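You operate a simulated robot arm through the tools that you are given. There is no shell and no other tool. Be economical: measure what you need, move in short steps, check, and stop when the job is done.

The job below is to be done with a simulated robot arm. You get a single attempt, and the scene is never put back.

TASK
Trim the moisture meter to 10 % on the grey block.
Fine: Meter on, block in the well, arm over it, press test. Swing the arm clear and put the block back. Set down upright: grey block.

It is judged by the outcome, as a careful person would: the job done as asked, and still so three seconds after it is handed in. It fails if anything else is knocked over, pushed out of place, dropped, spilled or broken.

THE ROBOT
A 7-joint arm with a two-finger parallel gripper, fixed in place. Base frame: the origin is at the foot of the arm, x ahead of it, y to its left, z up; the work surface is at about z = 0. Lengths are in mm, angles in rad, forces in N, time in s.
With the tool pointing down near the work surface it reaches from about 220 to 580 mm from the base axis. Its first joint turns from -1.152 to 1.152 rad. Payload 2.5 kg.
Tool frame: the origin (TCP) lies between the finger pads and is the grasp point; the fingertips stand 23 mm ahead of it; z points along the fingers, y is the line along which they close. Largest opening 94 mm; finger width 38, thickness 10; the body of the gripper, 54 by 96 mm, starts 39 mm behind the TCP.
Orientation is that of the tool frame in the base frame, as a unit quaternion [x, y, z, w]. With the fingers straight down and closing along the base's y, the tool's x points along the base's -x, its y along +y and its z along -z.

THE INTERFACE
- The arm moves only by the tool apply_moves. Its argument "commands" is text: rows parted by semicolons, each of 7 numbers parted by spaces: the shift along the tool's x, y, z in mm, then the turn, a rotation vector about the tool's x, y, z in rad, then the closure, from 0 (fully open) to 1 (shut). In form: dx dy dz wx wy wz gripper; .... A call has 1 to 20 rows; each row shifts and turns the commanded pose from where the row before left it, along the tool's axes as they then stand. A row lasts 0.2 s, in which the tool goes at most 50 mm and 0.15 rad; a call with a longer step from one row to the next is refused whole, and so is a gripper value outside its range. A pose out of reach is approached as far as the arm can. The call stops where the force on the tool passes 70 N (or 10 N more than at its start, if that is more) or the arm is blocked; 0.2 s more then pass. Each finger travels about 108 mm/s and halts on what it meets, pressing with about 24 N; the grip force reading is that of the motor and also rises with nothing between the fingers. The clock runs only during rows and for 0.2 s after the last one: add rows that do not move to give the fingers time. It gives the time, the measured TCP pose, the force on the tool (base axes), the opening and the grip force at its end, in the units of the frame above (readings bear some noise), with the torque about the TCP (base axes, N m) and any sound that the robot's microphone picked up.
- Cameras (640 x 400 px; columns grow to the right, rows downward): "scene" is fixed at [135.1, -418.5, 551.7]; the picture's right is [0.70, -0.72, 0.00], its down [-0.36, -0.35, -0.86] and it looks along [0.62, 0.60, -0.50] (base axes); focal length 214 px, centre (320, 200). "wrist" rides on the gripper at [86, 16, -74] in the tool frame; the picture's right is [-0.18, 0.98, 0.00], its down [-0.58, -0.11, -0.81] and it looks along [-0.79, -0.15, 0.59] (tool axes); focal length 243 px, centre (320, 200). There is no depth. A picture from a camera that has moved, and an enlarged one, comes with that camera's place and axes in the base frame and with its lens.
- grab_frame(camera): a new picture of that camera. No time passes.
- inspect(camera, box): a new picture of the part [left, top, right, bottom] of that camera's present view, enlarged. No time passes.
- close_job(): hands the job in; it is judged then, once.

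Work in short steps. Places have to be worked out from the pictures, the camera data and where the tool is seen: move nearer, look again, correct. Check each grasp and each placing, and mend what went wrong. You have 120 turns and 84 pictures in all, those below and enlarged ones among them. Open the gripper and draw the arm clear of the work before you hand the job in, unless the task says otherwise; then end with one line.

The tools are called after "Call:" as a command line: name --argument value ..., lists and objects as JSON in quotes. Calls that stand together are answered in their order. apply_moves: Moves the arm, as the interface text tells. Its arguments: {"type":"object","properties":{"commands":{"type":"string"}},"required":["commands"]} The other tools are called the same way: grab_frame (camera) takes a picture; inspect (camera, box) takes an enlarged picture of a part of a camera's view; close_job () hands the job in.

At the start:

```text
t: 0.0
tcp_pos: [319.0, -108.8, 528.6]
tool_rot: [0.0, 1.0, 0.0, 0.0]
ft_force: [0.5, 0.5, -0.1]
wrist_torque: [0.0, -0.02, -0.02]
finger_gap: 93.9
gripper_force: 0.0
```

scene: 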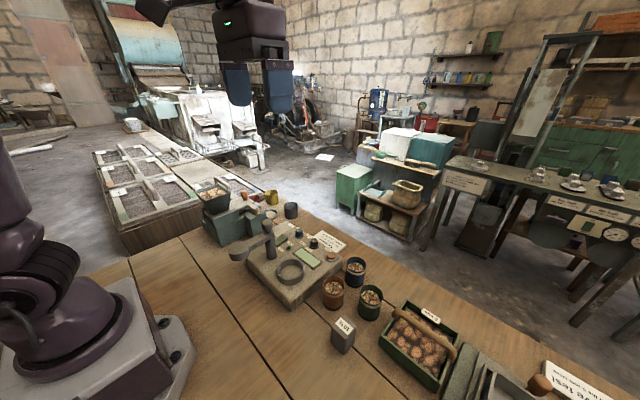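
wrist: 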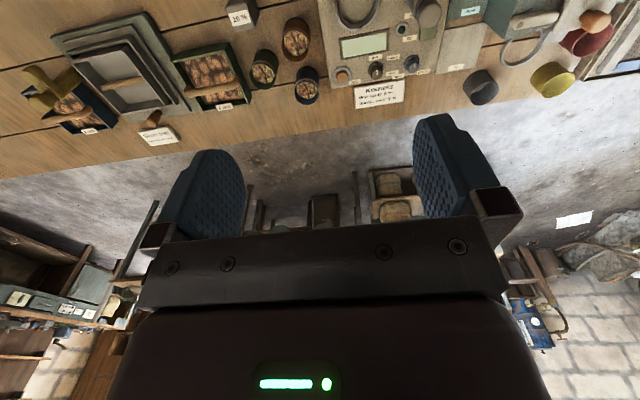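

I see the meter in the scene picture's middle and the grey block with a "10 %" label beside it. I'll take enlarged views of both.

Call:
inspect --camera "scene" --box '[200, 170, 400, 360]'

Call:
inspect --camera "wrist" --box '[220, 0, 540, 120]'

```text
2.11 times, centred on (300, 265) of scene
camera zoom: at [135.1, -418.5, 551.7], right [0.7, -0.72, 0.0], down [-0.36, -0.35, -0.86], along [0.62, 0.6, -0.5], focal length 452 px, centre (362, 63)
```

zoom: 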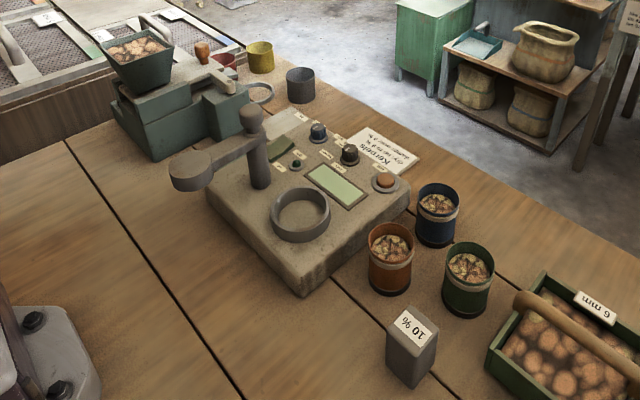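

```text
2.00 times, centred on (380, 60) of wrist
camera zoom: at [233.1, -93.5, 603.6], right [0.18, 0.98, 0.0], down [0.58, -0.11, 0.81], along [0.79, -0.15, -0.59], focal length 485 px, centre (200, 480)
```

zoom: 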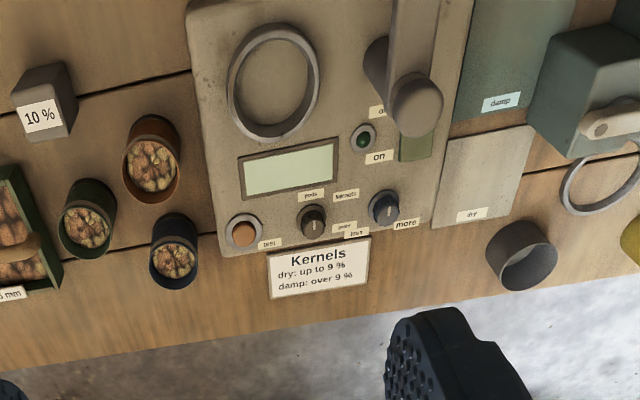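

The meter has a well ring, a green "on" button, a display, an orange "test" button, a selector and a blue trim knob marked "more", and a swing arm on a post. I put the well near (380,-53) and the block near (362,-268). I'll go back and lower for a closer look.

Call:
apply_moves --commands "12 10 32 0 0 0 0;12 10 32 0 0 0 0;12 10 32 0 0 0 0;13 9 32 0 0 0 0;0 0 0 0 0 0 0"

Call:
grab_frame --camera "wrist"

Call:
inspect --camera "wrist" --box '[200, 0, 440, 150]'

```text
t: 1.2
tcp_pos: [271.1, -70.4, 399.2]
tool_rot: [0.0, 1.0, 0.0, 0.0]
ft_force: [-0.2, -0.4, 0.0]
wrist_torque: [0.01, 0.01, -0.02]
finger_gap: 93.8
gripper_force: 0.1
```

```text
79 pictures are left
camera wrist: at [185.1, -54.0, 474.8], right [0.18, 0.98, 0.0], down [0.58, -0.11, 0.81], along [0.79, -0.15, -0.59], focal length 243 px, centre (320, 200)
```

wrist: 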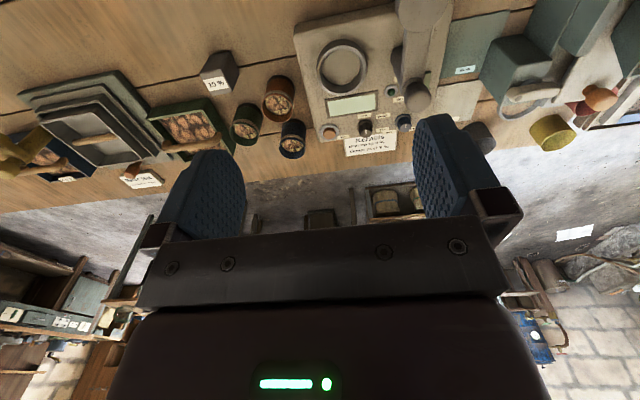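

```text
2.67 times, centred on (320, 75) of wrist
camera zoom: at [185.1, -54.0, 474.8], right [0.18, 0.98, 0.0], down [0.58, -0.11, 0.81], along [0.79, -0.15, -0.59], focal length 647 px, centre (320, 533)
```

zoom: 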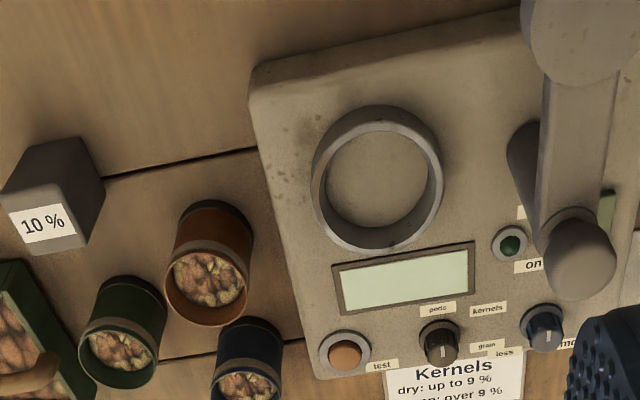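

I estimate these places: on button (442,28,~55), test (512,-96,~58), trim knob (495,52,~74), post (384,36) with its knob at about z 190, arm head (296,39,~147). I'll take a closer picture to refine them.

Call:
apply_moves --commands "-20 16 23 0 0 0 0.3;-20 16 23 0 0 0 0.6;-20 18 23 0 0 0 1;0 0 0 0 0 0 1"

Call:
grab_frame --camera "wrist"

Call:
inspect --camera "scene" --box '[225, 205, 335, 310]'

```text
t: 2.2
tcp_pos: [331.3, -20.1, 331.3]
tool_rot: [0.0, 1.0, 0.0, -0.001]
ft_force: [0.6, -0.3, -0.2]
wrist_torque: [-0.03, -0.01, 0.0]
finger_gap: 0.2
gripper_force: 24.1
```

```text
77 pictures are left
camera wrist: at [245.3, -4.8, 406.6], right [0.18, 0.98, 0.0], down [0.58, -0.11, 0.81], along [0.79, -0.15, -0.59], focal length 243 px, centre (320, 200)
```

wrist: 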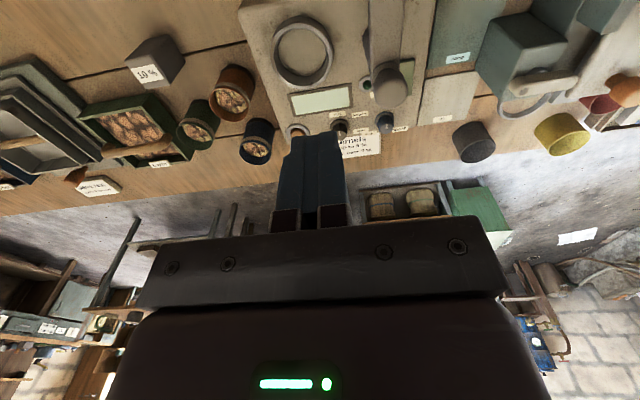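

```text
3.81 times, centred on (280, 258) of scene
camera zoom: at [135.1, -418.5, 551.7], right [0.7, -0.72, 0.0], down [-0.36, -0.35, -0.86], along [0.62, 0.6, -0.5], focal length 817 px, centre (472, -19)
```

zoom: 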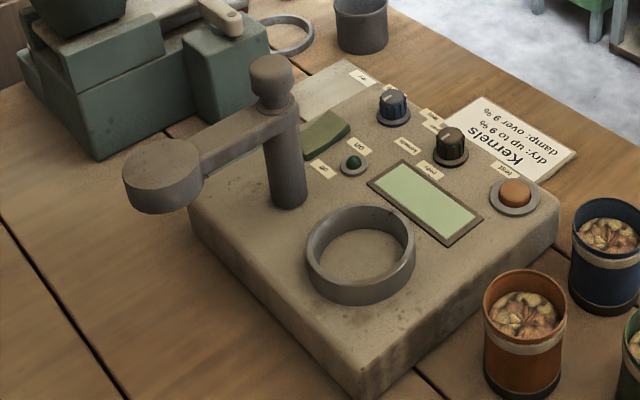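

I'll enlarge the wrist view of the panel so I can triangulate.

Call:
inspect --camera "wrist" --box '[240, 0, 450, 150]'

```text
2.67 times, centred on (345, 75) of wrist
camera zoom: at [245.3, -4.8, 406.6], right [0.18, 0.98, 0.0], down [0.58, -0.11, 0.81], along [0.79, -0.15, -0.59], focal length 647 px, centre (253, 533)
```

zoom: 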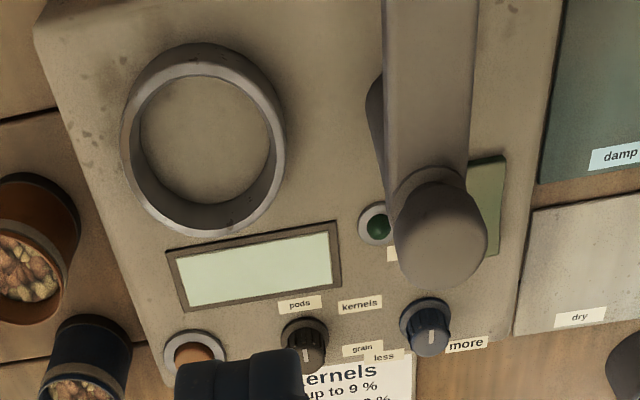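

The on button comes out at about (444,28,60). I'll travel there high with the fingers closed, then come down to TCP z≈120 and look.

Call:
apply_moves --commands "-38 16 0 0 0 0 1;-38 16 0 0 0 0 1;-37 16 0 0 0 0 1;0 0 45 0 0 0 1;0 0 45 0 0 0 1;0 0 45 0 0 0 1;0 0 45 0 0 0 1;0 0 26 0 0 0 1;0 0 0 0 0 0 1"

Call:
grab_frame --camera "wrist"

Call:
inspect --camera "scene" --box '[225, 205, 335, 310]'

```text
t: 4.2
tcp_pos: [443.7, 28.7, 125.5]
tool_rot: [0.0, 1.0, 0.0, 0.0]
ft_force: [-0.8, -0.1, -0.5]
wrist_torque: [0.04, -0.02, 0.0]
finger_gap: 0.1
gripper_force: 24.0
```

```text
74 pictures are left
camera wrist: at [357.5, 43.9, 200.8], right [0.18, 0.98, 0.0], down [0.58, -0.11, 0.81], along [0.79, -0.15, -0.59], focal length 243 px, centre (320, 200)
```

wrist: 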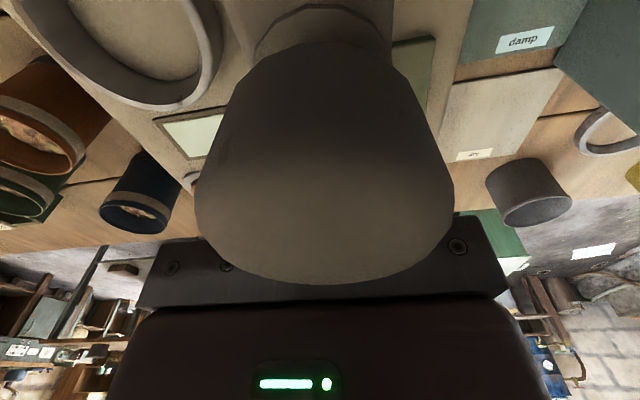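

```text
3.81 times, centred on (280, 258) of scene
camera zoom: at [135.1, -418.5, 551.7], right [0.7, -0.72, 0.0], down [-0.36, -0.35, -0.86], along [0.62, 0.6, -0.5], focal length 817 px, centre (472, -19)
```

zoom: 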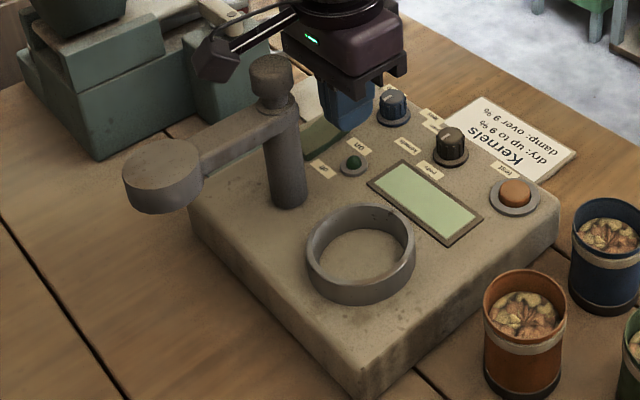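

The scene view shows a real camera bracket sticking out behind the gripper, and it would hit the post knob if I went lower. I'll lift and yaw 90° so the camera sits on the −y side. Then I can lean the gripper away from the post.

Call:
apply_moves --commands "0 0 -45 0 0 0 1;0 0 -45 0 0 0 1;0 0 0 0 0 -0.143 1;0 0 0 0 0 -0.143 1;0 0 0 0 0 -0.143 1;0 0 0 0 0 -0.143 1;0 0 0 0 0 -0.143 1;0 0 0 0 0 -0.143 1;0 0 0 0 0 -0.143 1;0 0 0 0 0 -0.143 1;0 0 0 0 0 -0.143 1;0 0 0 0 0 -0.143 1;0 0 0 0 0 -0.141 1;0 0 0 0 0 0 1"

Call:
grab_frame --camera "wrist"

```text
t: 7.2
tcp_pos: [443.5, 28.3, 214.4]
tool_rot: [0.708, -0.706, 0.0, 0.0]
ft_force: [-0.4, 0.0, -0.2]
wrist_torque: [0.0, 0.02, 0.04]
finger_gap: 0.0
gripper_force: 24.3
```

```text
72 pictures are left
camera wrist: at [427.5, -59.3, 290.5], right [-0.98, 0.18, 0.0], down [0.11, 0.58, 0.81], along [0.15, 0.79, -0.59], focal length 243 px, centre (320, 200)
```

wrist: 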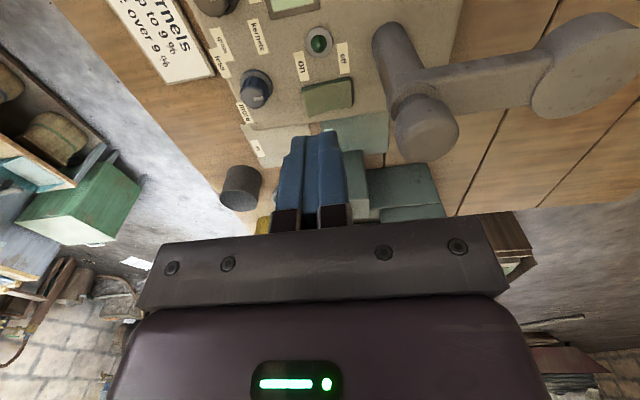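

Clear view now; the button is at (444,27.5). I'll enlarge it to read the labels and check the button type.

Call:
inspect --camera "wrist" --box '[190, 0, 390, 130]'

```text
3.08 times, centred on (290, 65) of wrist
camera zoom: at [427.5, -59.3, 290.5], right [-0.98, 0.18, 0.0], down [0.11, 0.58, 0.81], along [0.15, 0.79, -0.59], focal length 746 px, centre (412, 615)
```

zoom: 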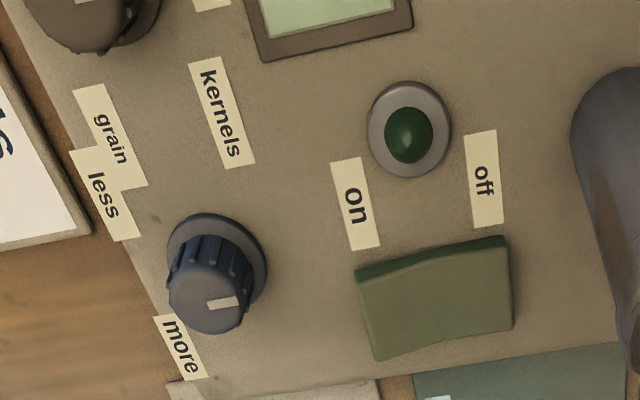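

The green dome is only a lamp; the power switch is the rocker next to it. It's centred at about (444,78), and its "on" end is toward +x. I'll move above the on end at (462,78).

Call:
apply_moves --commands "-25 -9 0 0 0 0 1;-25 -9 0 0 0 0 1;0 0 40 0 0 0 1;0 0 40 0 0 0 1;0 0 26 0 0 0 1;0 0 0 0 0 0 1"

Call:
grab_frame --camera "wrist"

Call:
inspect --camera "scene" --box '[225, 190, 335, 280]'

```text
t: 8.6
tcp_pos: [462.7, 77.7, 108.7]
tool_rot: [-0.707, 0.707, 0.0, -0.001]
ft_force: [-0.2, -0.4, 0.2]
wrist_torque: [-0.01, -0.02, 0.0]
finger_gap: 0.0
gripper_force: 24.1
```

```text
70 pictures are left
camera wrist: at [445.8, -8.8, 184.2], right [-0.98, 0.18, 0.0], down [0.11, 0.58, 0.81], along [0.15, 0.79, -0.59], focal length 243 px, centre (320, 200)
```

wrist: 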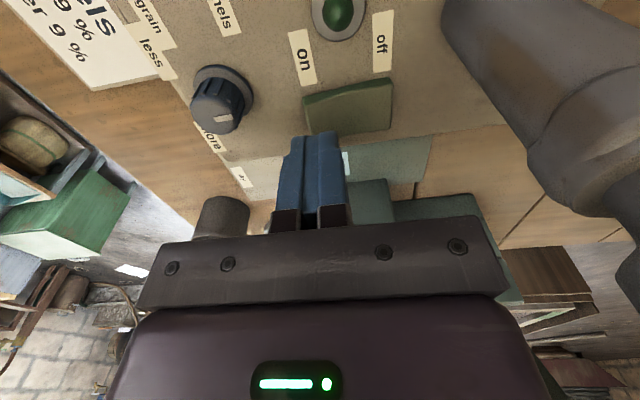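

```text
4.44 times, centred on (280, 235) of scene
camera zoom: at [135.1, -418.5, 551.7], right [0.7, -0.72, 0.0], down [-0.36, -0.35, -0.86], along [0.62, 0.6, -0.5], focal length 953 px, centre (498, 44)
```

zoom: 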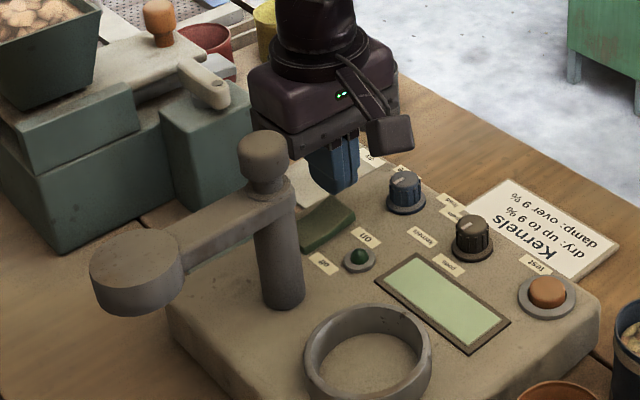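

The tip is above the on half of the rocker. I'll go down in small steps and watch the force.

Call:
apply_moves --commands "0 0 4 0 0 0 1;0 0 4 0 0 0 1;0 0 4 0 0 0 1;0 0 3 0 0 0 1;0 0 3 0 0 0 1;0 0 2 0 0 0 1;0 0 2 0 0 0 1"

Call:
grab_frame --camera "wrist"

```text
t: 10.2
tcp_pos: [462.5, 78.0, 86.5]
tool_rot: [-0.707, 0.707, -0.001, 0.0]
ft_force: [1.0, 0.4, 0.9]
wrist_torque: [0.0, -0.01, -0.03]
finger_gap: 0.1
gripper_force: 23.8
```

```text
68 pictures are left
camera wrist: at [445.9, -9.1, 162.7], right [-0.98, 0.18, 0.0], down [0.11, 0.58, 0.81], along [0.15, 0.79, -0.59], focal length 243 px, centre (320, 200)
```

wrist: 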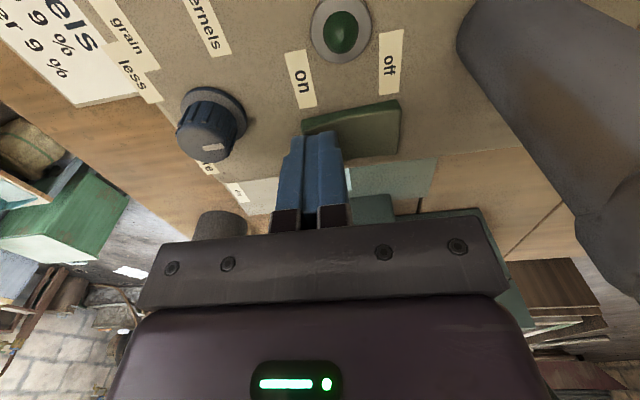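

Nearly at contact (tip at z≈63.5). I'll continue downward in small steps.

Call:
apply_moves --commands "0 0 2 0 0 0 1;0 0 2 0 0 0 1;0 0 2 0 0 0 1;0 0 2 0 0 0 1;0 0 1.5 0 0 0 1"

Call:
inspect --camera "wrist" --box '[240, 0, 440, 180]'

```text
t: 11.3
tcp_pos: [462.3, 79.0, 84.1]
tool_rot: [0.707, -0.707, 0.002, 0.001]
ft_force: [-5.2, -0.6, 9.7]
wrist_torque: [0.08, 0.27, 0.01]
finger_gap: 0.0
gripper_force: 23.8
stopped in row 5: the force on the tool passed its limit at 74 N (the readings are from after the stop); the commanded pose is now the measured one
```

```text
2.22 times, centred on (340, 90) of wrist
camera zoom: at [445.9, -9.3, 159.5], right [-0.98, 0.18, 0.0], down [0.11, 0.58, 0.8], along [0.15, 0.79, -0.59], focal length 539 px, centre (276, 444)
```

zoom: 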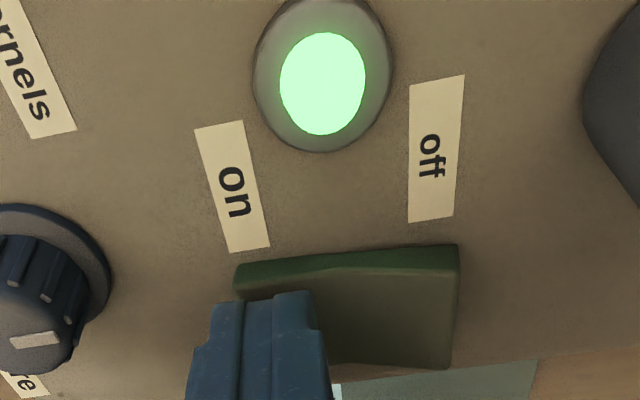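

The lamp lit up, so the meter is on. I'll lift off and go look at the block from closer.

Call:
apply_moves --commands "0 0 -20 0 0 0 1;0 0 -40 0 0 0 1;0 0 -40 0 0 0 1;0 0 -40 0 0 0 1;0 0 -40 0 0 0 1;41 9 0 0 0 0 1;41 9 0 0 0 0 0.8;41 9 0 0 0 0 0.6;41 9 0 0 0 0 0.4;41 9 0 0 0 0 0.3;41 9 0 0 0 0 0.2;41 9 0 0 0 0 0.1;41 9 0 0 0 0 0;41 9 0 0 0 0 0;0 0 0 0 0 0 0;0 0 0 0 0 0 0"

Call:
grab_frame --camera "wrist"

Call:
grab_frame --camera "scene"

```text
t: 14.7
tcp_pos: [380.6, -291.7, 264.6]
tool_rot: [0.707, -0.707, 0.001, 0.001]
ft_force: [-0.3, 0.5, 0.4]
wrist_torque: [0.01, -0.04, 0.03]
finger_gap: 93.7
gripper_force: 0.1
```

```text
66 pictures are left
camera wrist: at [364.4, -378.1, 339.8], right [-0.98, 0.18, 0.0], down [0.11, 0.58, 0.8], along [0.15, 0.79, -0.59], focal length 243 px, centre (320, 200)
```

wrist: 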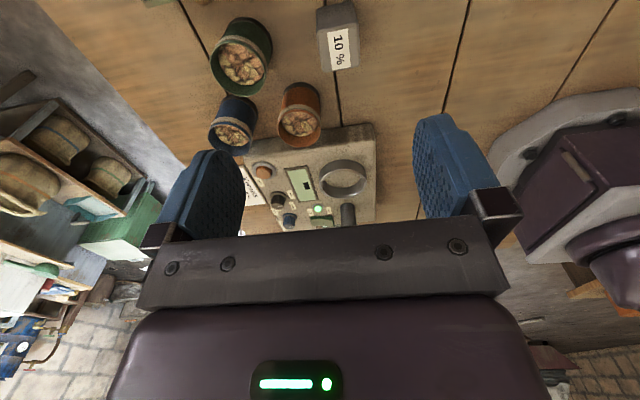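

```text
65 pictures are left
```

scene: 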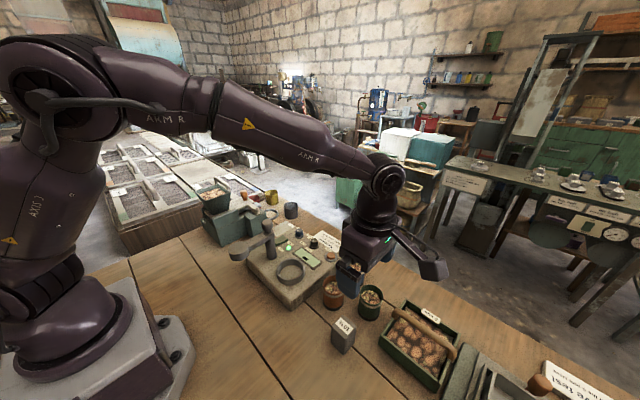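

Call:
inspect --camera "wrist" --box '[280, 0, 400, 90]'

Call:
inspect --camera "scene" --box '[310, 300, 380, 370]'

```text
4.44 times, centred on (340, 45) of wrist
camera zoom: at [364.4, -378.1, 339.8], right [-0.98, 0.18, 0.0], down [0.11, 0.58, 0.8], along [0.15, 0.79, -0.59], focal length 1078 px, centre (231, 889)
```

zoom: 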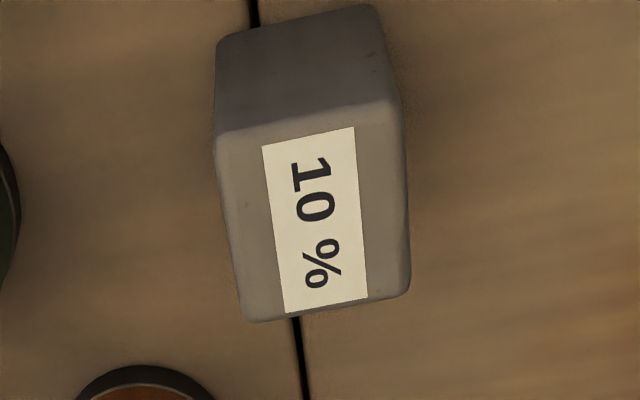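

```text
5.71 times, centred on (345, 335) of scene
camera zoom: at [135.0, -418.5, 551.7], right [0.7, -0.72, 0.0], down [-0.36, -0.35, -0.86], along [0.62, 0.6, -0.5], focal length 1226 px, centre (177, -571)
```

zoom: 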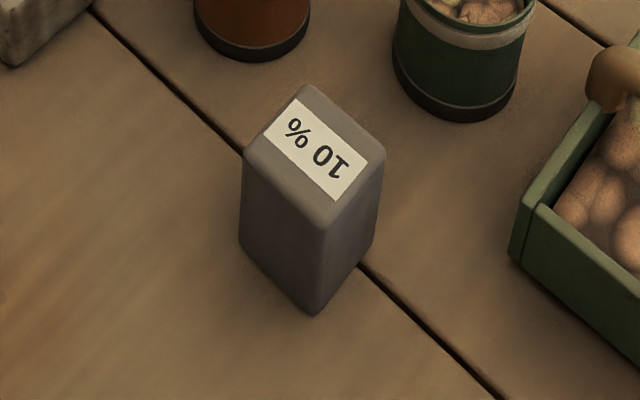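

The block is axis-aligned, about 40×40 and 70–75 tall, with its centre at (365,-268). I'll come over it at half opening and go down to TCP z≈110 to check first.

Call:
apply_moves --commands "-12 8 40 0 0 0 0.15;-12 7.6 40 0 0 0 0.3;0 0 40 0 0 0 0.3;0 0 24 0 0 0 0.3;0 0 0 0 0 0 0.3"

Call:
inspect --camera "scene" --box '[290, 230, 420, 370]'

Call:
grab_frame --camera "wrist"

```text
t: 15.9
tcp_pos: [365.6, -268.0, 119.4]
tool_rot: [-0.707, 0.707, -0.001, 0.0]
ft_force: [-0.4, -0.9, 0.4]
wrist_torque: [-0.02, 0.0, 0.0]
finger_gap: 65.7
gripper_force: 0.0
```

```text
2.86 times, centred on (355, 300) of scene
camera zoom: at [135.1, -418.5, 551.7], right [0.7, -0.72, 0.0], down [-0.36, -0.35, -0.86], along [0.62, 0.6, -0.5], focal length 613 px, centre (220, -86)
```

zoom: 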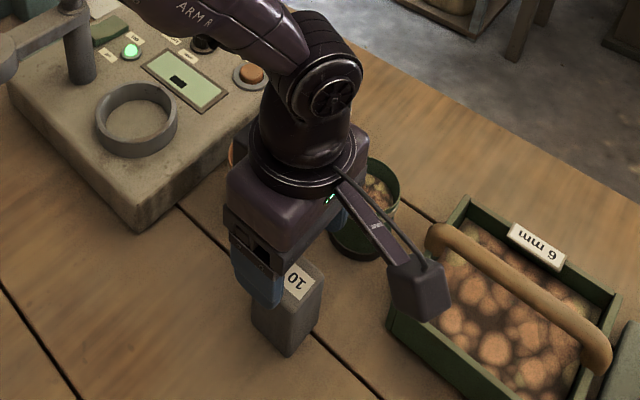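

```text
61 pictures are left
camera wrist: at [348.6, -354.1, 194.9], right [-0.98, 0.18, 0.0], down [0.11, 0.58, 0.8], along [0.15, 0.79, -0.59], focal length 243 px, centre (320, 200)
```

wrist: 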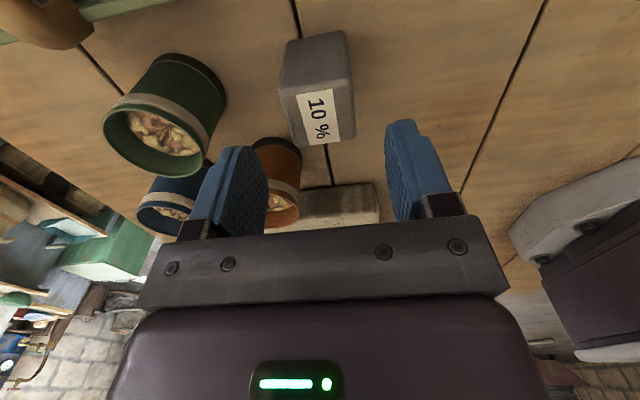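

Alignment with the block is good. I'll go down to TCP z≈57 and close.

Call:
apply_moves --commands "0 2 25 0 0 0 0.3;0 0 25 0 0 0 0.3;0 0 12 0 0 0 0.3;0 0 0 0 0 0 0.45;0 0 0 0 0 0 0.6;0 0 0 0 0 0 0.7;0 0 0 0 0 0 0.7"

Call:
inspect --camera "scene" --box '[290, 230, 420, 370]'

```text
t: 17.5
tcp_pos: [363.2, -267.8, 58.1]
tool_rot: [-0.707, 0.707, 0.0, -0.001]
ft_force: [-0.2, -0.1, 0.5]
wrist_torque: [0.0, -0.04, -0.02]
finger_gap: 41.8
gripper_force: 24.1
```

```text
2.86 times, centred on (355, 300) of scene
camera zoom: at [135.1, -418.5, 551.7], right [0.7, -0.72, 0.0], down [-0.36, -0.35, -0.86], along [0.62, 0.6, -0.5], focal length 613 px, centre (220, -86)
```

zoom: 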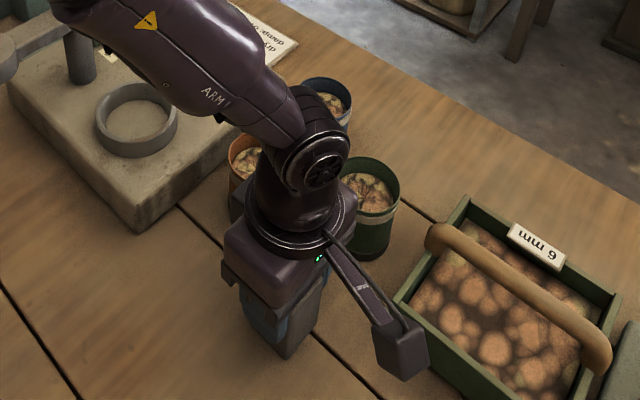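

The block is gripped (gap 41.8 mm); its home pose is TCP (363.2,-267.8,58.1). I'll lift it and carry it partway to look at the well.

Call:
apply_moves --commands "0 0 -15 0 0 0 0.7;0 0 -35 0 0 0 0.7;0 0 -40 0 0 0 0.7;0 0 -40 0 0 0 0.7;-25 -5 0 0 0 0 0.7;-35 -7 0 0 0 0 0.7;-35 -6 0 0 0 0 0.7;0 0 0 0 0 0 0.7"

Call:
grab_frame --camera "wrist"

Call:
grab_frame --camera "scene"

```text
t: 19.3
tcp_pos: [380.6, -171.6, 188.1]
tool_rot: [-0.707, 0.707, -0.001, 0.0]
ft_force: [0.4, -0.7, 0.6]
wrist_torque: [-0.03, -0.02, 0.0]
finger_gap: 28.0
gripper_force: 0.0
```

```text
59 pictures are left
camera wrist: at [364.3, -258.4, 263.0], right [-0.98, 0.18, 0.0], down [0.11, 0.58, 0.8], along [0.15, 0.79, -0.59], focal length 243 px, centre (320, 200)
```

wrist: 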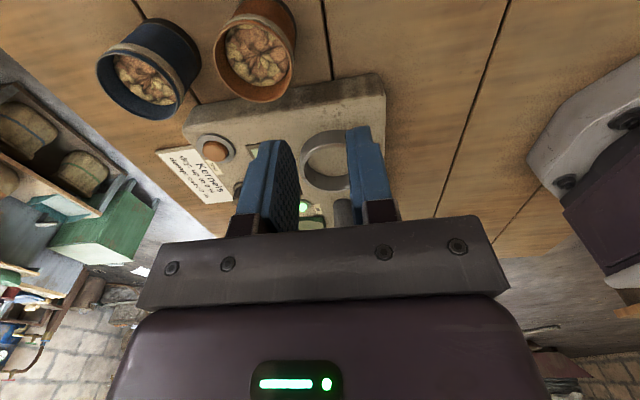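

```text
58 pictures are left
```

scene: 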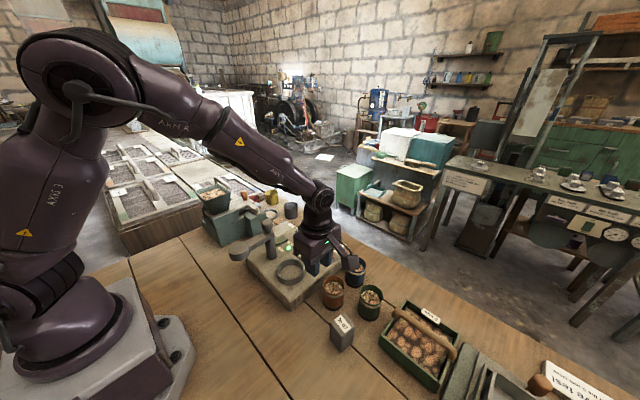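

The gap reads 28 mm, so the block slipped out and seems to be still standing at its place. I'll look at it more closely.

Call:
inspect --camera "scene" --box '[310, 300, 380, 370]'

```text
5.71 times, centred on (345, 335) of scene
camera zoom: at [135.1, -418.5, 551.7], right [0.7, -0.72, 0.0], down [-0.36, -0.35, -0.86], along [0.62, 0.6, -0.5], focal length 1226 px, centre (177, -571)
```

zoom: 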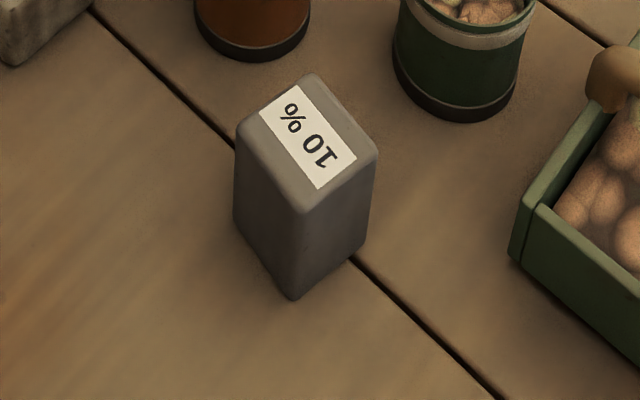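

The block stands upright but has moved a few mm and turned about 10°. I'll return to the overview pose and measure it again before regripping at full closure.

Call:
apply_moves --commands "0 0 -38 0 0 0 0.5;0 0 -38 0 0 0 0.3;40 0 0 0 0 0 0.3;40 0 0 0 0 0 0.3;40 0 0 0 0 0 0.3;0 0 0 0 0 0 0.3"

Call:
inspect --camera "wrist" --box '[280, 0, 400, 90]'

```text
t: 20.7
tcp_pos: [382.4, -290.4, 264.2]
tool_rot: [0.707, -0.707, 0.002, 0.001]
ft_force: [0.2, 0.1, -0.2]
wrist_torque: [0.01, -0.01, 0.01]
finger_gap: 65.9
gripper_force: 0.0
```

```text
4.44 times, centred on (340, 45) of wrist
camera zoom: at [365.4, -379.1, 339.6], right [-0.98, 0.18, 0.0], down [0.11, 0.58, 0.8], along [0.15, 0.79, -0.59], focal length 1078 px, centre (231, 889)
```

zoom: 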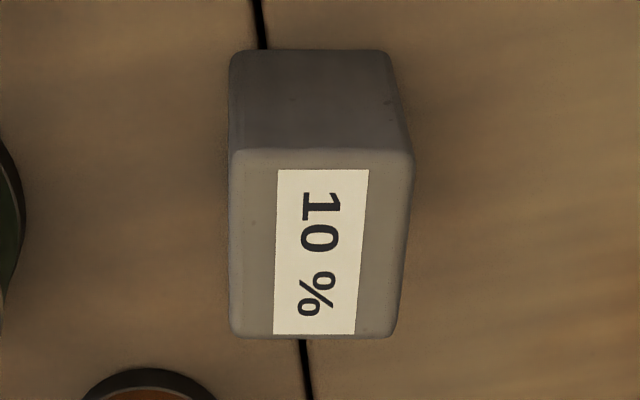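

The block's centre is now (366.7,-262.8), turned about 0.18 rad clockwise. I'll align, go down a bit lower this time, and close fully.

Call:
apply_moves --commands "-14 8 40 0 0 0.09 0.3;-13.6 7.7 40 0 0 0.09 0.3;0 0 40 0 0 0 0.3;0 0 40 0 0 0 0.3;0 0 30 0 0 0 0.3;0 0 22 0 0 0 0.3;0 0 1.5 0 0 0 0.3;0 0 0 0 0 0 0.4;0 0 0 0 0 0 0.6;0 0 0 0 0 0 1;0 0 0 0 0 0 1;0 0 0 0 0 0 1;0 0 0 0 0 0 1"

Call:
grab_frame --camera "wrist"

```text
t: 23.5
tcp_pos: [365.9, -262.7, 51.5]
tool_rot: [-0.641, 0.768, 0.0, 0.0]
ft_force: [0.0, 0.5, -0.2]
wrist_torque: [-0.01, 0.02, 0.02]
finger_gap: 41.7
gripper_force: 24.6
```

```text
55 pictures are left
camera wrist: at [335.2, -346.2, 126.1], right [-0.93, 0.36, 0.0], down [0.21, 0.55, 0.8], along [0.29, 0.75, -0.59], focal length 243 px, centre (320, 200)
```

wrist: 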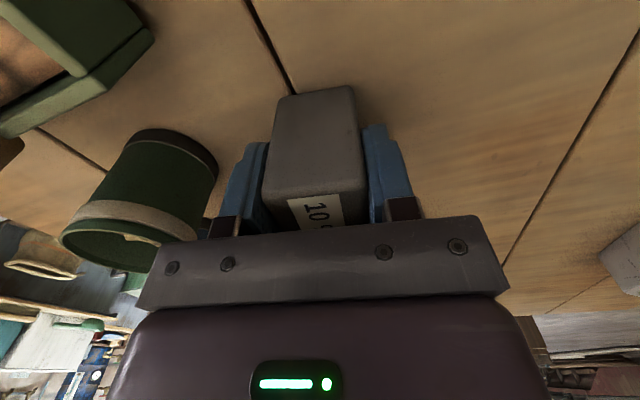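

Grip is square and centred. I'll lift slowly by 8 mm and check the weight and the gap.

Call:
apply_moves --commands "0 0 -2 0 0 0 1;0 0 -2 0 0 0 1;0 0 -2 0 0 0 1;0 0 -2 0 0 0 1;0 0 0 0 0 0 1"

Call:
grab_frame --camera "wrist"

```text
t: 24.7
tcp_pos: [366.7, -263.0, 58.0]
tool_rot: [-0.641, 0.768, -0.001, -0.001]
ft_force: [-0.5, 1.5, -1.7]
wrist_torque: [-0.01, 0.07, 0.02]
finger_gap: 42.0
gripper_force: 24.5
```

```text
54 pictures are left
camera wrist: at [335.5, -346.6, 134.1], right [-0.93, 0.36, 0.0], down [0.21, 0.55, 0.8], along [0.29, 0.75, -0.59], focal length 243 px, centre (320, 200)
```

wrist: 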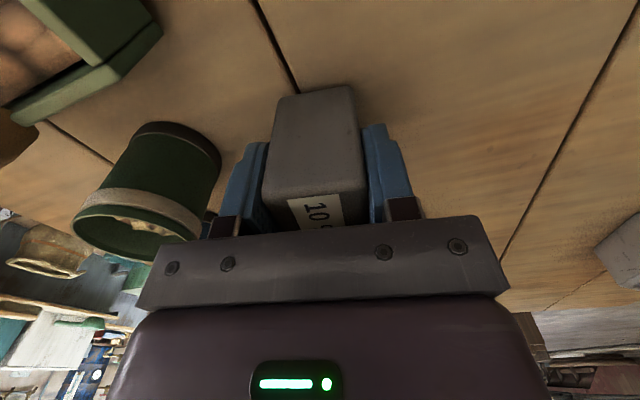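

The block rises with the gripper and weighs about 2 N. I'll keep lifting at a moderate rate and check it stays held.

Call:
apply_moves --commands "0 0 -8 0 0 0 1;0 0 -12 0 0 0 1;0 0 -15 0 0 0 1;0 0 -15 0 0 0 1;0 0 -15 0 0 0 1;0 0 -15 0 0 0 1;0 0 -15 0 0 0 1;0 0 -15 0 0 0 1;0 0 -10 0 0 0 1;0 0 0 0 0 0 1"

Call:
grab_frame --camera "scene"

```text
t: 26.9
tcp_pos: [367.7, -263.7, 178.2]
tool_rot: [-0.64, 0.768, 0.0, -0.001]
ft_force: [-0.7, 0.2, -1.8]
wrist_torque: [0.01, 0.0, 0.03]
finger_gap: 41.7
gripper_force: 23.2
```

```text
53 pictures are left
```

scene: 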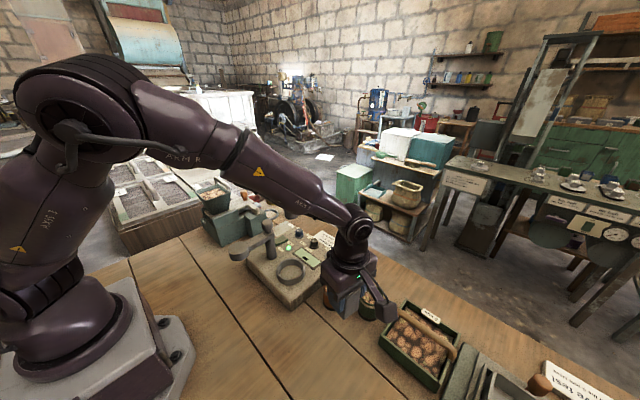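

The block is held. I'll undo the yaw and move gently toward the well, then look.

Call:
apply_moves --commands "0 0 0 0 0 -0.06 1;0 0 0 0 0 -0.06 1;0 0 0 0 0 -0.06 1;-15 -2 0 0 0 0 1;-20 -3 0 0 0 0 1;-20 -3 0 0 0 0 1;-20 -3 0 0 0 0 1;-18 -3 0 0 0 0 1;0 0 0 0 0 0 1"

Call:
grab_frame --camera "wrist"

Call:
inspect --camera "scene" --box '[225, 195, 385, 315]'

```text
t: 28.9
tcp_pos: [380.9, -170.8, 178.4]
tool_rot: [0.707, -0.707, 0.001, 0.0]
ft_force: [0.2, -0.1, -2.3]
wrist_torque: [-0.01, 0.01, -0.03]
finger_gap: 42.0
gripper_force: 23.9
```

```text
52 pictures are left
camera wrist: at [364.3, -257.4, 253.9], right [-0.98, 0.18, 0.0], down [0.11, 0.58, 0.8], along [0.15, 0.79, -0.59], focal length 243 px, centre (320, 200)
```

wrist: 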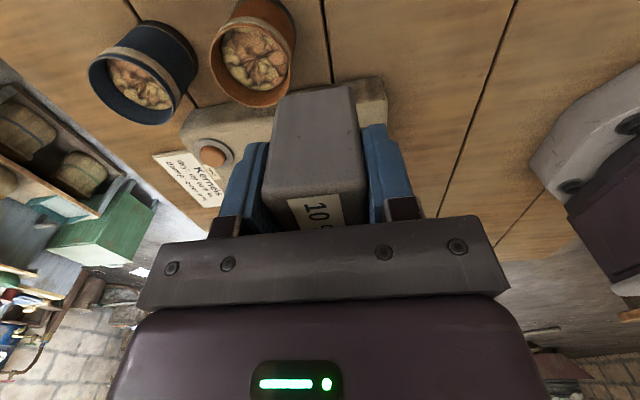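

```text
3.33 times, centred on (305, 255) of scene
camera zoom: at [135.1, -418.5, 551.7], right [0.7, -0.72, 0.0], down [-0.36, -0.35, -0.86], along [0.62, 0.6, -0.5], focal length 715 px, centre (370, 17)
```

zoom: 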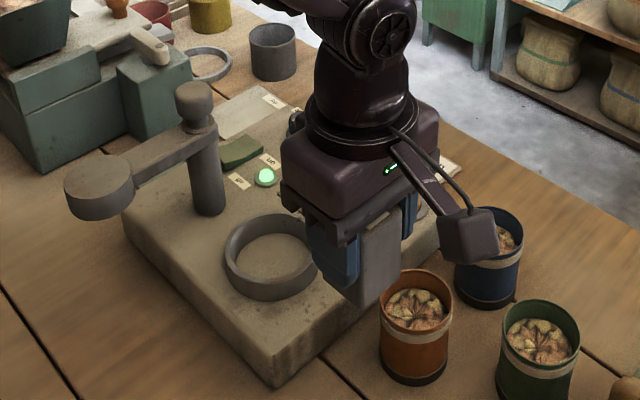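

I put the ring centre at about (384,-54), rim at z≈65, inner diameter about 68. I'll move over it and lower the block to about 12 mm above the rim, then check.

Call:
apply_moves --commands "-15 -0.5 0 0 0 0 1;-20 -0.5 0 0 0 0 1;-20 -0.5 0 0 0 0 1;-20 -0.5 0 0 0 0 1;-20 -0.5 0 0 0 0 1;-14 -0.5 0 0 0 0 1;-8 0 0 0 0 0 1;0 0 15 0 0 0 1;0 0 15 0 0 0 1;0 0 12 0 0 0 1;0 0 8 0 0 0 1;0 0 0 0 0 0 1"

Call:
inspect --camera "scene" --box '[225, 195, 385, 315]'

Call:
grab_frame --camera "wrist"

```text
t: 31.5
tcp_pos: [383.1, -53.6, 128.0]
tool_rot: [0.707, -0.707, 0.002, 0.001]
ft_force: [-0.1, 0.6, -1.8]
wrist_torque: [0.04, -0.02, 0.01]
finger_gap: 41.7
gripper_force: 24.0
```

```text
3.33 times, centred on (305, 255) of scene
camera zoom: at [135.1, -418.5, 551.7], right [0.7, -0.72, 0.0], down [-0.36, -0.35, -0.86], along [0.62, 0.6, -0.5], focal length 715 px, centre (370, 17)
```

zoom: 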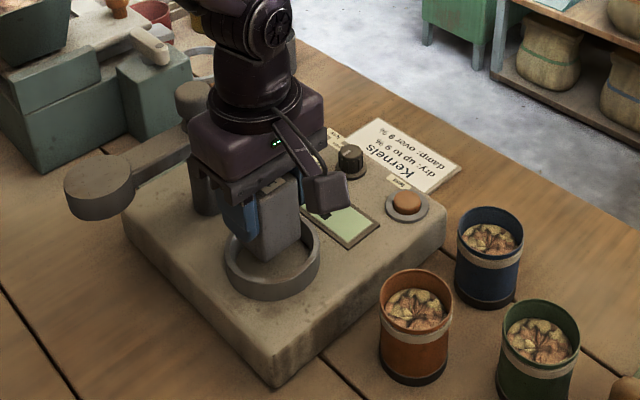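

```text
49 pictures are left
camera wrist: at [368.0, -140.9, 203.3], right [-0.98, 0.18, 0.0], down [0.11, 0.58, 0.8], along [0.15, 0.79, -0.59], focal length 243 px, centre (320, 200)
```

wrist: 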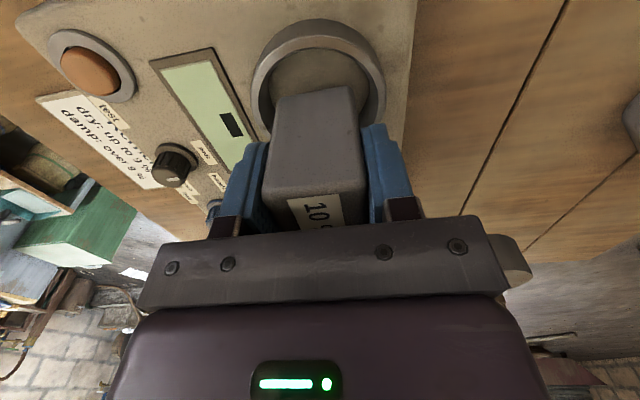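

From both views the block is over the ring, maybe 3 mm too far toward +y. I'll shift by (+1.5,-3) and go down slowly into the well.

Call:
apply_moves --commands "3 -1.5 0 0 0 0 1;0 0 4 0 0 0 1;0 0 4 0 0 0 1;0 0 4 0 0 0 1;0 0 3 0 0 0 1;0 0 3 0 0 0 1;0 0 2 0 0 0 1;0 0 2 0 0 0 1;0 0 0 0 0 0 1"

Call:
inspect --camera "scene" --box '[225, 195, 345, 315]'

```text
t: 33.5
tcp_pos: [385.2, -57.3, 105.4]
tool_rot: [0.708, -0.706, 0.001, 0.001]
ft_force: [0.0, -0.8, -1.7]
wrist_torque: [-0.01, -0.02, -0.01]
finger_gap: 41.8
gripper_force: 24.0
```

```text
3.33 times, centred on (285, 255) of scene
camera zoom: at [135.1, -418.5, 551.7], right [0.7, -0.72, 0.0], down [-0.36, -0.35, -0.86], along [0.62, 0.6, -0.5], focal length 715 px, centre (437, 17)
```

zoom: 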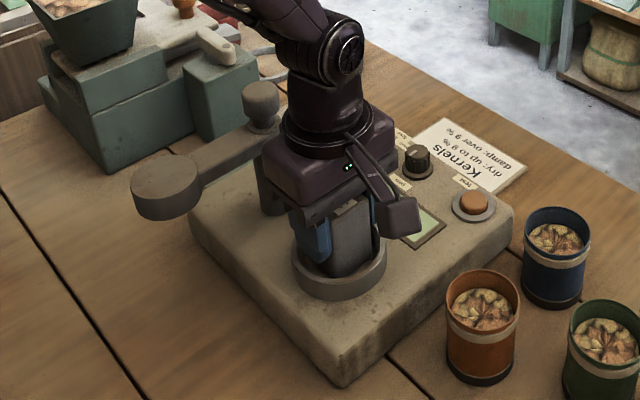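

The block is inside the ring with its bottom at z≈54 and no contact yet. I'll continue in small steps until it touches the floor.

Call:
apply_moves --commands "0 0 1.5 0 0 0 1;0 0 1.5 0 0 0 1;0 0 1.5 0 0 0 1;0 0 1.5 0 0 0 1;0 0 0 0 0 0 1"

```text
t: 34.7
tcp_pos: [385.4, -57.9, 100.5]
tool_rot: [-0.707, 0.707, -0.001, -0.001]
ft_force: [-0.9, -0.3, 0.9]
wrist_torque: [0.06, 0.04, 0.04]
finger_gap: 41.6
gripper_force: 23.9
```

The force has changed sign, so the block rests on the floor at about z 49. I'll release slowly and rise.

Call:
apply_moves --commands "0 0 0.5 0 0 0 1;0 0 0 0 0 0 0.5;0 0 0 0 0 0 0.4;0 0 0 0 0 0 0.3;0 0 0 0 0 0 0.3;0 0 -10 0 0 0 0.3;0 0 -25 0 0 0 0.3;0 0 -40 0 0 0 0.3;0 0 -40 0 0 0 0.3;0 0 -40 0 0 0 0.3;0 0 0 0 0 0 0.3"

Call:
grab_frame --camera "wrist"

Call:
inspect --camera "scene" --box '[225, 195, 345, 315]'

```text
t: 37.1
tcp_pos: [384.2, -55.0, 254.8]
tool_rot: [0.708, -0.707, 0.0, 0.0]
ft_force: [0.3, -0.7, 0.3]
wrist_torque: [0.01, -0.01, 0.04]
finger_gap: 65.5
gripper_force: 0.0
```

```text
47 pictures are left
camera wrist: at [369.4, -143.2, 330.6], right [-0.98, 0.18, 0.0], down [0.11, 0.58, 0.8], along [0.15, 0.79, -0.59], focal length 243 px, centre (320, 200)
```

wrist: 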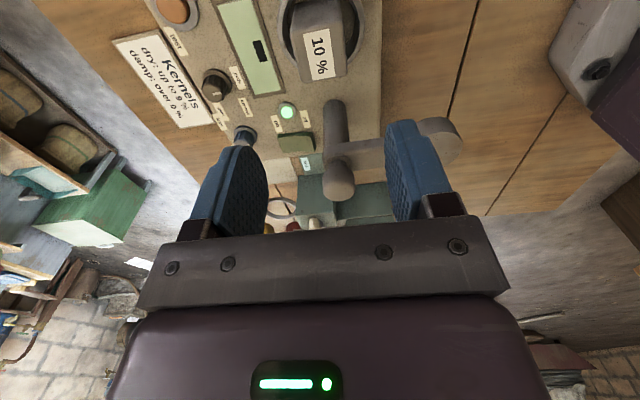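

```text
3.33 times, centred on (285, 255) of scene
camera zoom: at [135.0, -418.5, 551.7], right [0.7, -0.72, 0.0], down [-0.36, -0.35, -0.86], along [0.62, 0.6, -0.5], focal length 715 px, centre (437, 17)
```

zoom: 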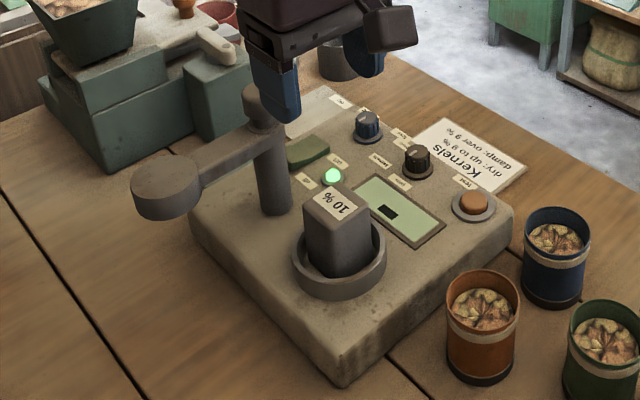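

The block stands upright in the well. Next is the swing arm: I plan to straddle its head loosely with the open fingers and carry it along an arc. First I'll move above the head at yaw 0 and measure it.

Call:
apply_moves --commands "0 0 -45 0 0 0 0.2;-24 25 0 0 0 0 0.1;-24 25 0 0 0 0 0.1;-23 24 0 0 0 0 0.1;-23 24 0 0 0 0 0.1;0 0 0 0 0 0.143 0.1;0 0 0 0 0 0.143 0.1;0 0 0 0 0 0.143 0.1;0 0 0 0 0 0.143 0.1;0 0 0 0 0 0.143 0.1;0 0 0 0 0 0.143 0.1;0 0 0 0 0 0.143 0.1;0 0 0 0 0 0.143 0.1;0 0 0 0 0 0.143 0.1;0 0 0 0 0 0.143 0.1;0 0 0 0 0 0.141 0.1;0 0 0 0 0 0 0.1"

Call:
grab_frame --camera "wrist"

Call:
inspect --camera "scene" --box '[195, 165, 335, 285]'

```text
t: 40.7
tcp_pos: [287.1, 38.4, 299.2]
tool_rot: [0.001, 1.0, -0.001, -0.001]
ft_force: [-0.6, 0.1, -0.5]
wrist_torque: [-0.01, 0.05, -0.02]
finger_gap: 84.5
gripper_force: 0.1
```

```text
45 pictures are left
camera wrist: at [201.3, 53.3, 374.8], right [0.19, 0.98, 0.0], down [0.58, -0.11, 0.81], along [0.79, -0.15, -0.59], focal length 243 px, centre (320, 200)
```

wrist: 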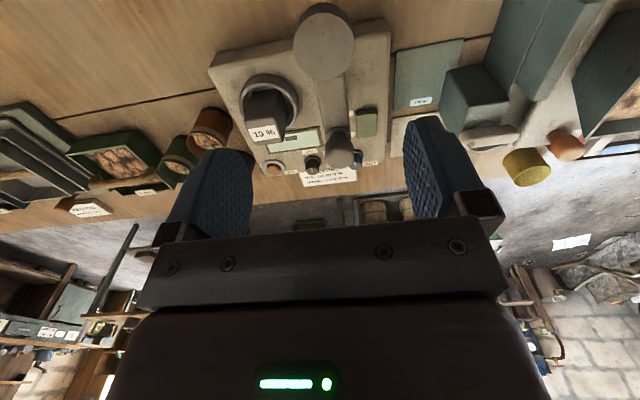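

```text
3.33 times, centred on (265, 225) of scene
camera zoom: at [135.1, -418.5, 551.7], right [0.7, -0.72, 0.0], down [-0.36, -0.35, -0.86], along [0.62, 0.6, -0.5], focal length 715 px, centre (503, 117)
```

zoom: 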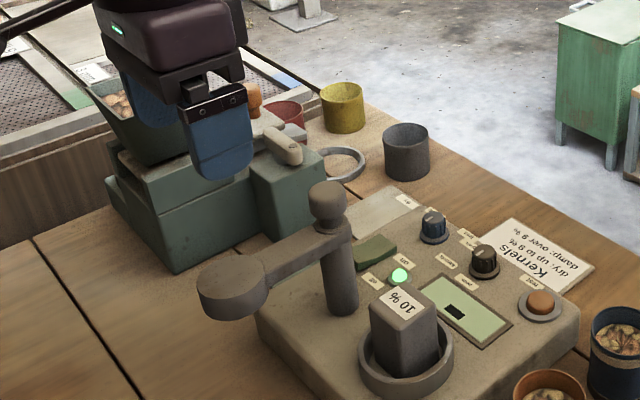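

The head is at about (286,39), top at z≈151, diameter 50–59; the post is at (383,41) with knob top at z≈174, so the arm radius is about 98. I'll go down over the head with the fingers fully open.

Call:
apply_moves --commands "1 1 35 0 0 0 0;1 0 35 0 0 0 0;0 0 30 0 0 0 0;0 0 0 0 0 0 0"

Call:
grab_frame --camera "wrist"

Call:
inspect --camera "scene" --box '[195, 165, 335, 285]'

```text
t: 41.7
tcp_pos: [285.8, 37.9, 199.1]
tool_rot: [-0.001, 1.0, -0.002, 0.0]
ft_force: [0.7, 0.5, 0.1]
wrist_torque: [-0.01, 0.0, 0.0]
finger_gap: 93.9
gripper_force: 0.1
```

```text
43 pictures are left
camera wrist: at [198.3, 53.3, 274.4], right [0.18, 0.98, 0.0], down [0.58, -0.11, 0.81], along [0.79, -0.15, -0.59], focal length 243 px, centre (320, 200)
```

wrist: 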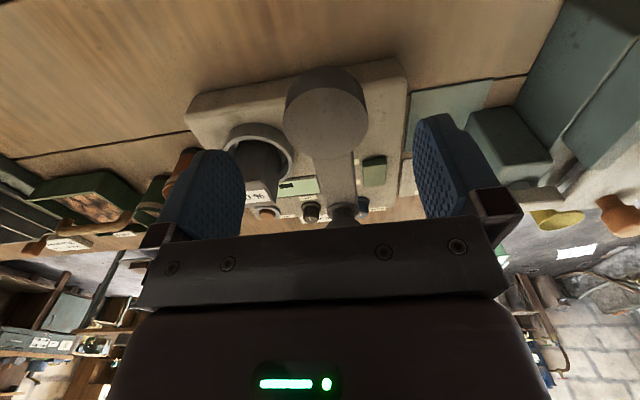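

```text
3.33 times, centred on (265, 225) of scene
camera zoom: at [135.1, -418.5, 551.7], right [0.7, -0.72, 0.0], down [-0.36, -0.35, -0.86], along [0.62, 0.6, -0.5], focal length 715 px, centre (503, 117)
```

zoom: 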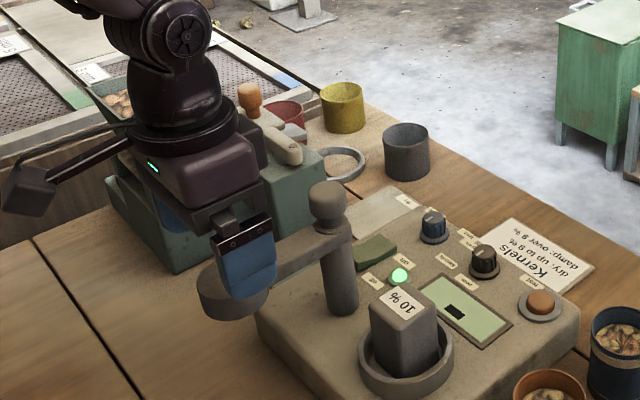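

The head is centred between the fingers, about 47 mm across. I'll go down to TCP z≈148 and narrow the gap to loosely straddle it.

Call:
apply_moves --commands "0 1 15 0 0 0 0;0 1 15 0 0 0 0;0 0 12 0 0 0 0;0 0 8 0 0 0 0;0 0 0 0 0 0 0.15;0 0 0 0 0 0 0.3;0 0 0 0 0 0 0.38;0 0 0 0 0 0 0.38"

Call:
inspect --camera "scene" --box '[195, 165, 335, 285]'

Call:
grab_frame --camera "wrist"

```text
t: 43.5
tcp_pos: [284.5, 40.3, 149.0]
tool_rot: [0.0, 1.0, -0.001, 0.001]
ft_force: [0.8, 0.0, 0.3]
wrist_torque: [0.02, -0.01, 0.02]
finger_gap: 58.1
gripper_force: 0.1
```

```text
3.33 times, centred on (265, 225) of scene
camera zoom: at [135.1, -418.5, 551.7], right [0.7, -0.72, 0.0], down [-0.36, -0.35, -0.86], along [0.62, 0.6, -0.5], focal length 715 px, centre (503, 117)
```

zoom: 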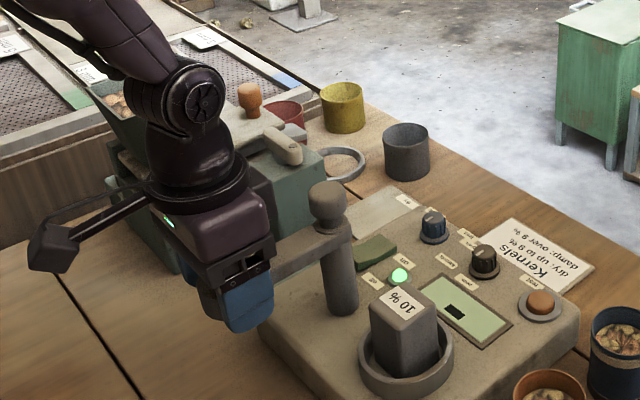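

```text
40 pictures are left
camera wrist: at [198.9, 55.7, 225.1], right [0.18, 0.98, 0.0], down [0.58, -0.11, 0.81], along [0.79, -0.15, -0.59], focal length 243 px, centre (320, 200)
```

wrist: 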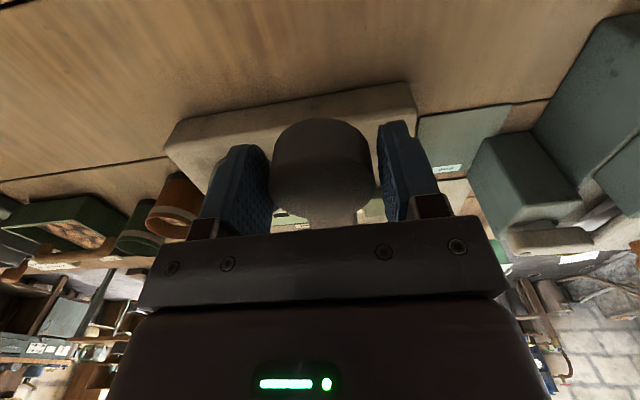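

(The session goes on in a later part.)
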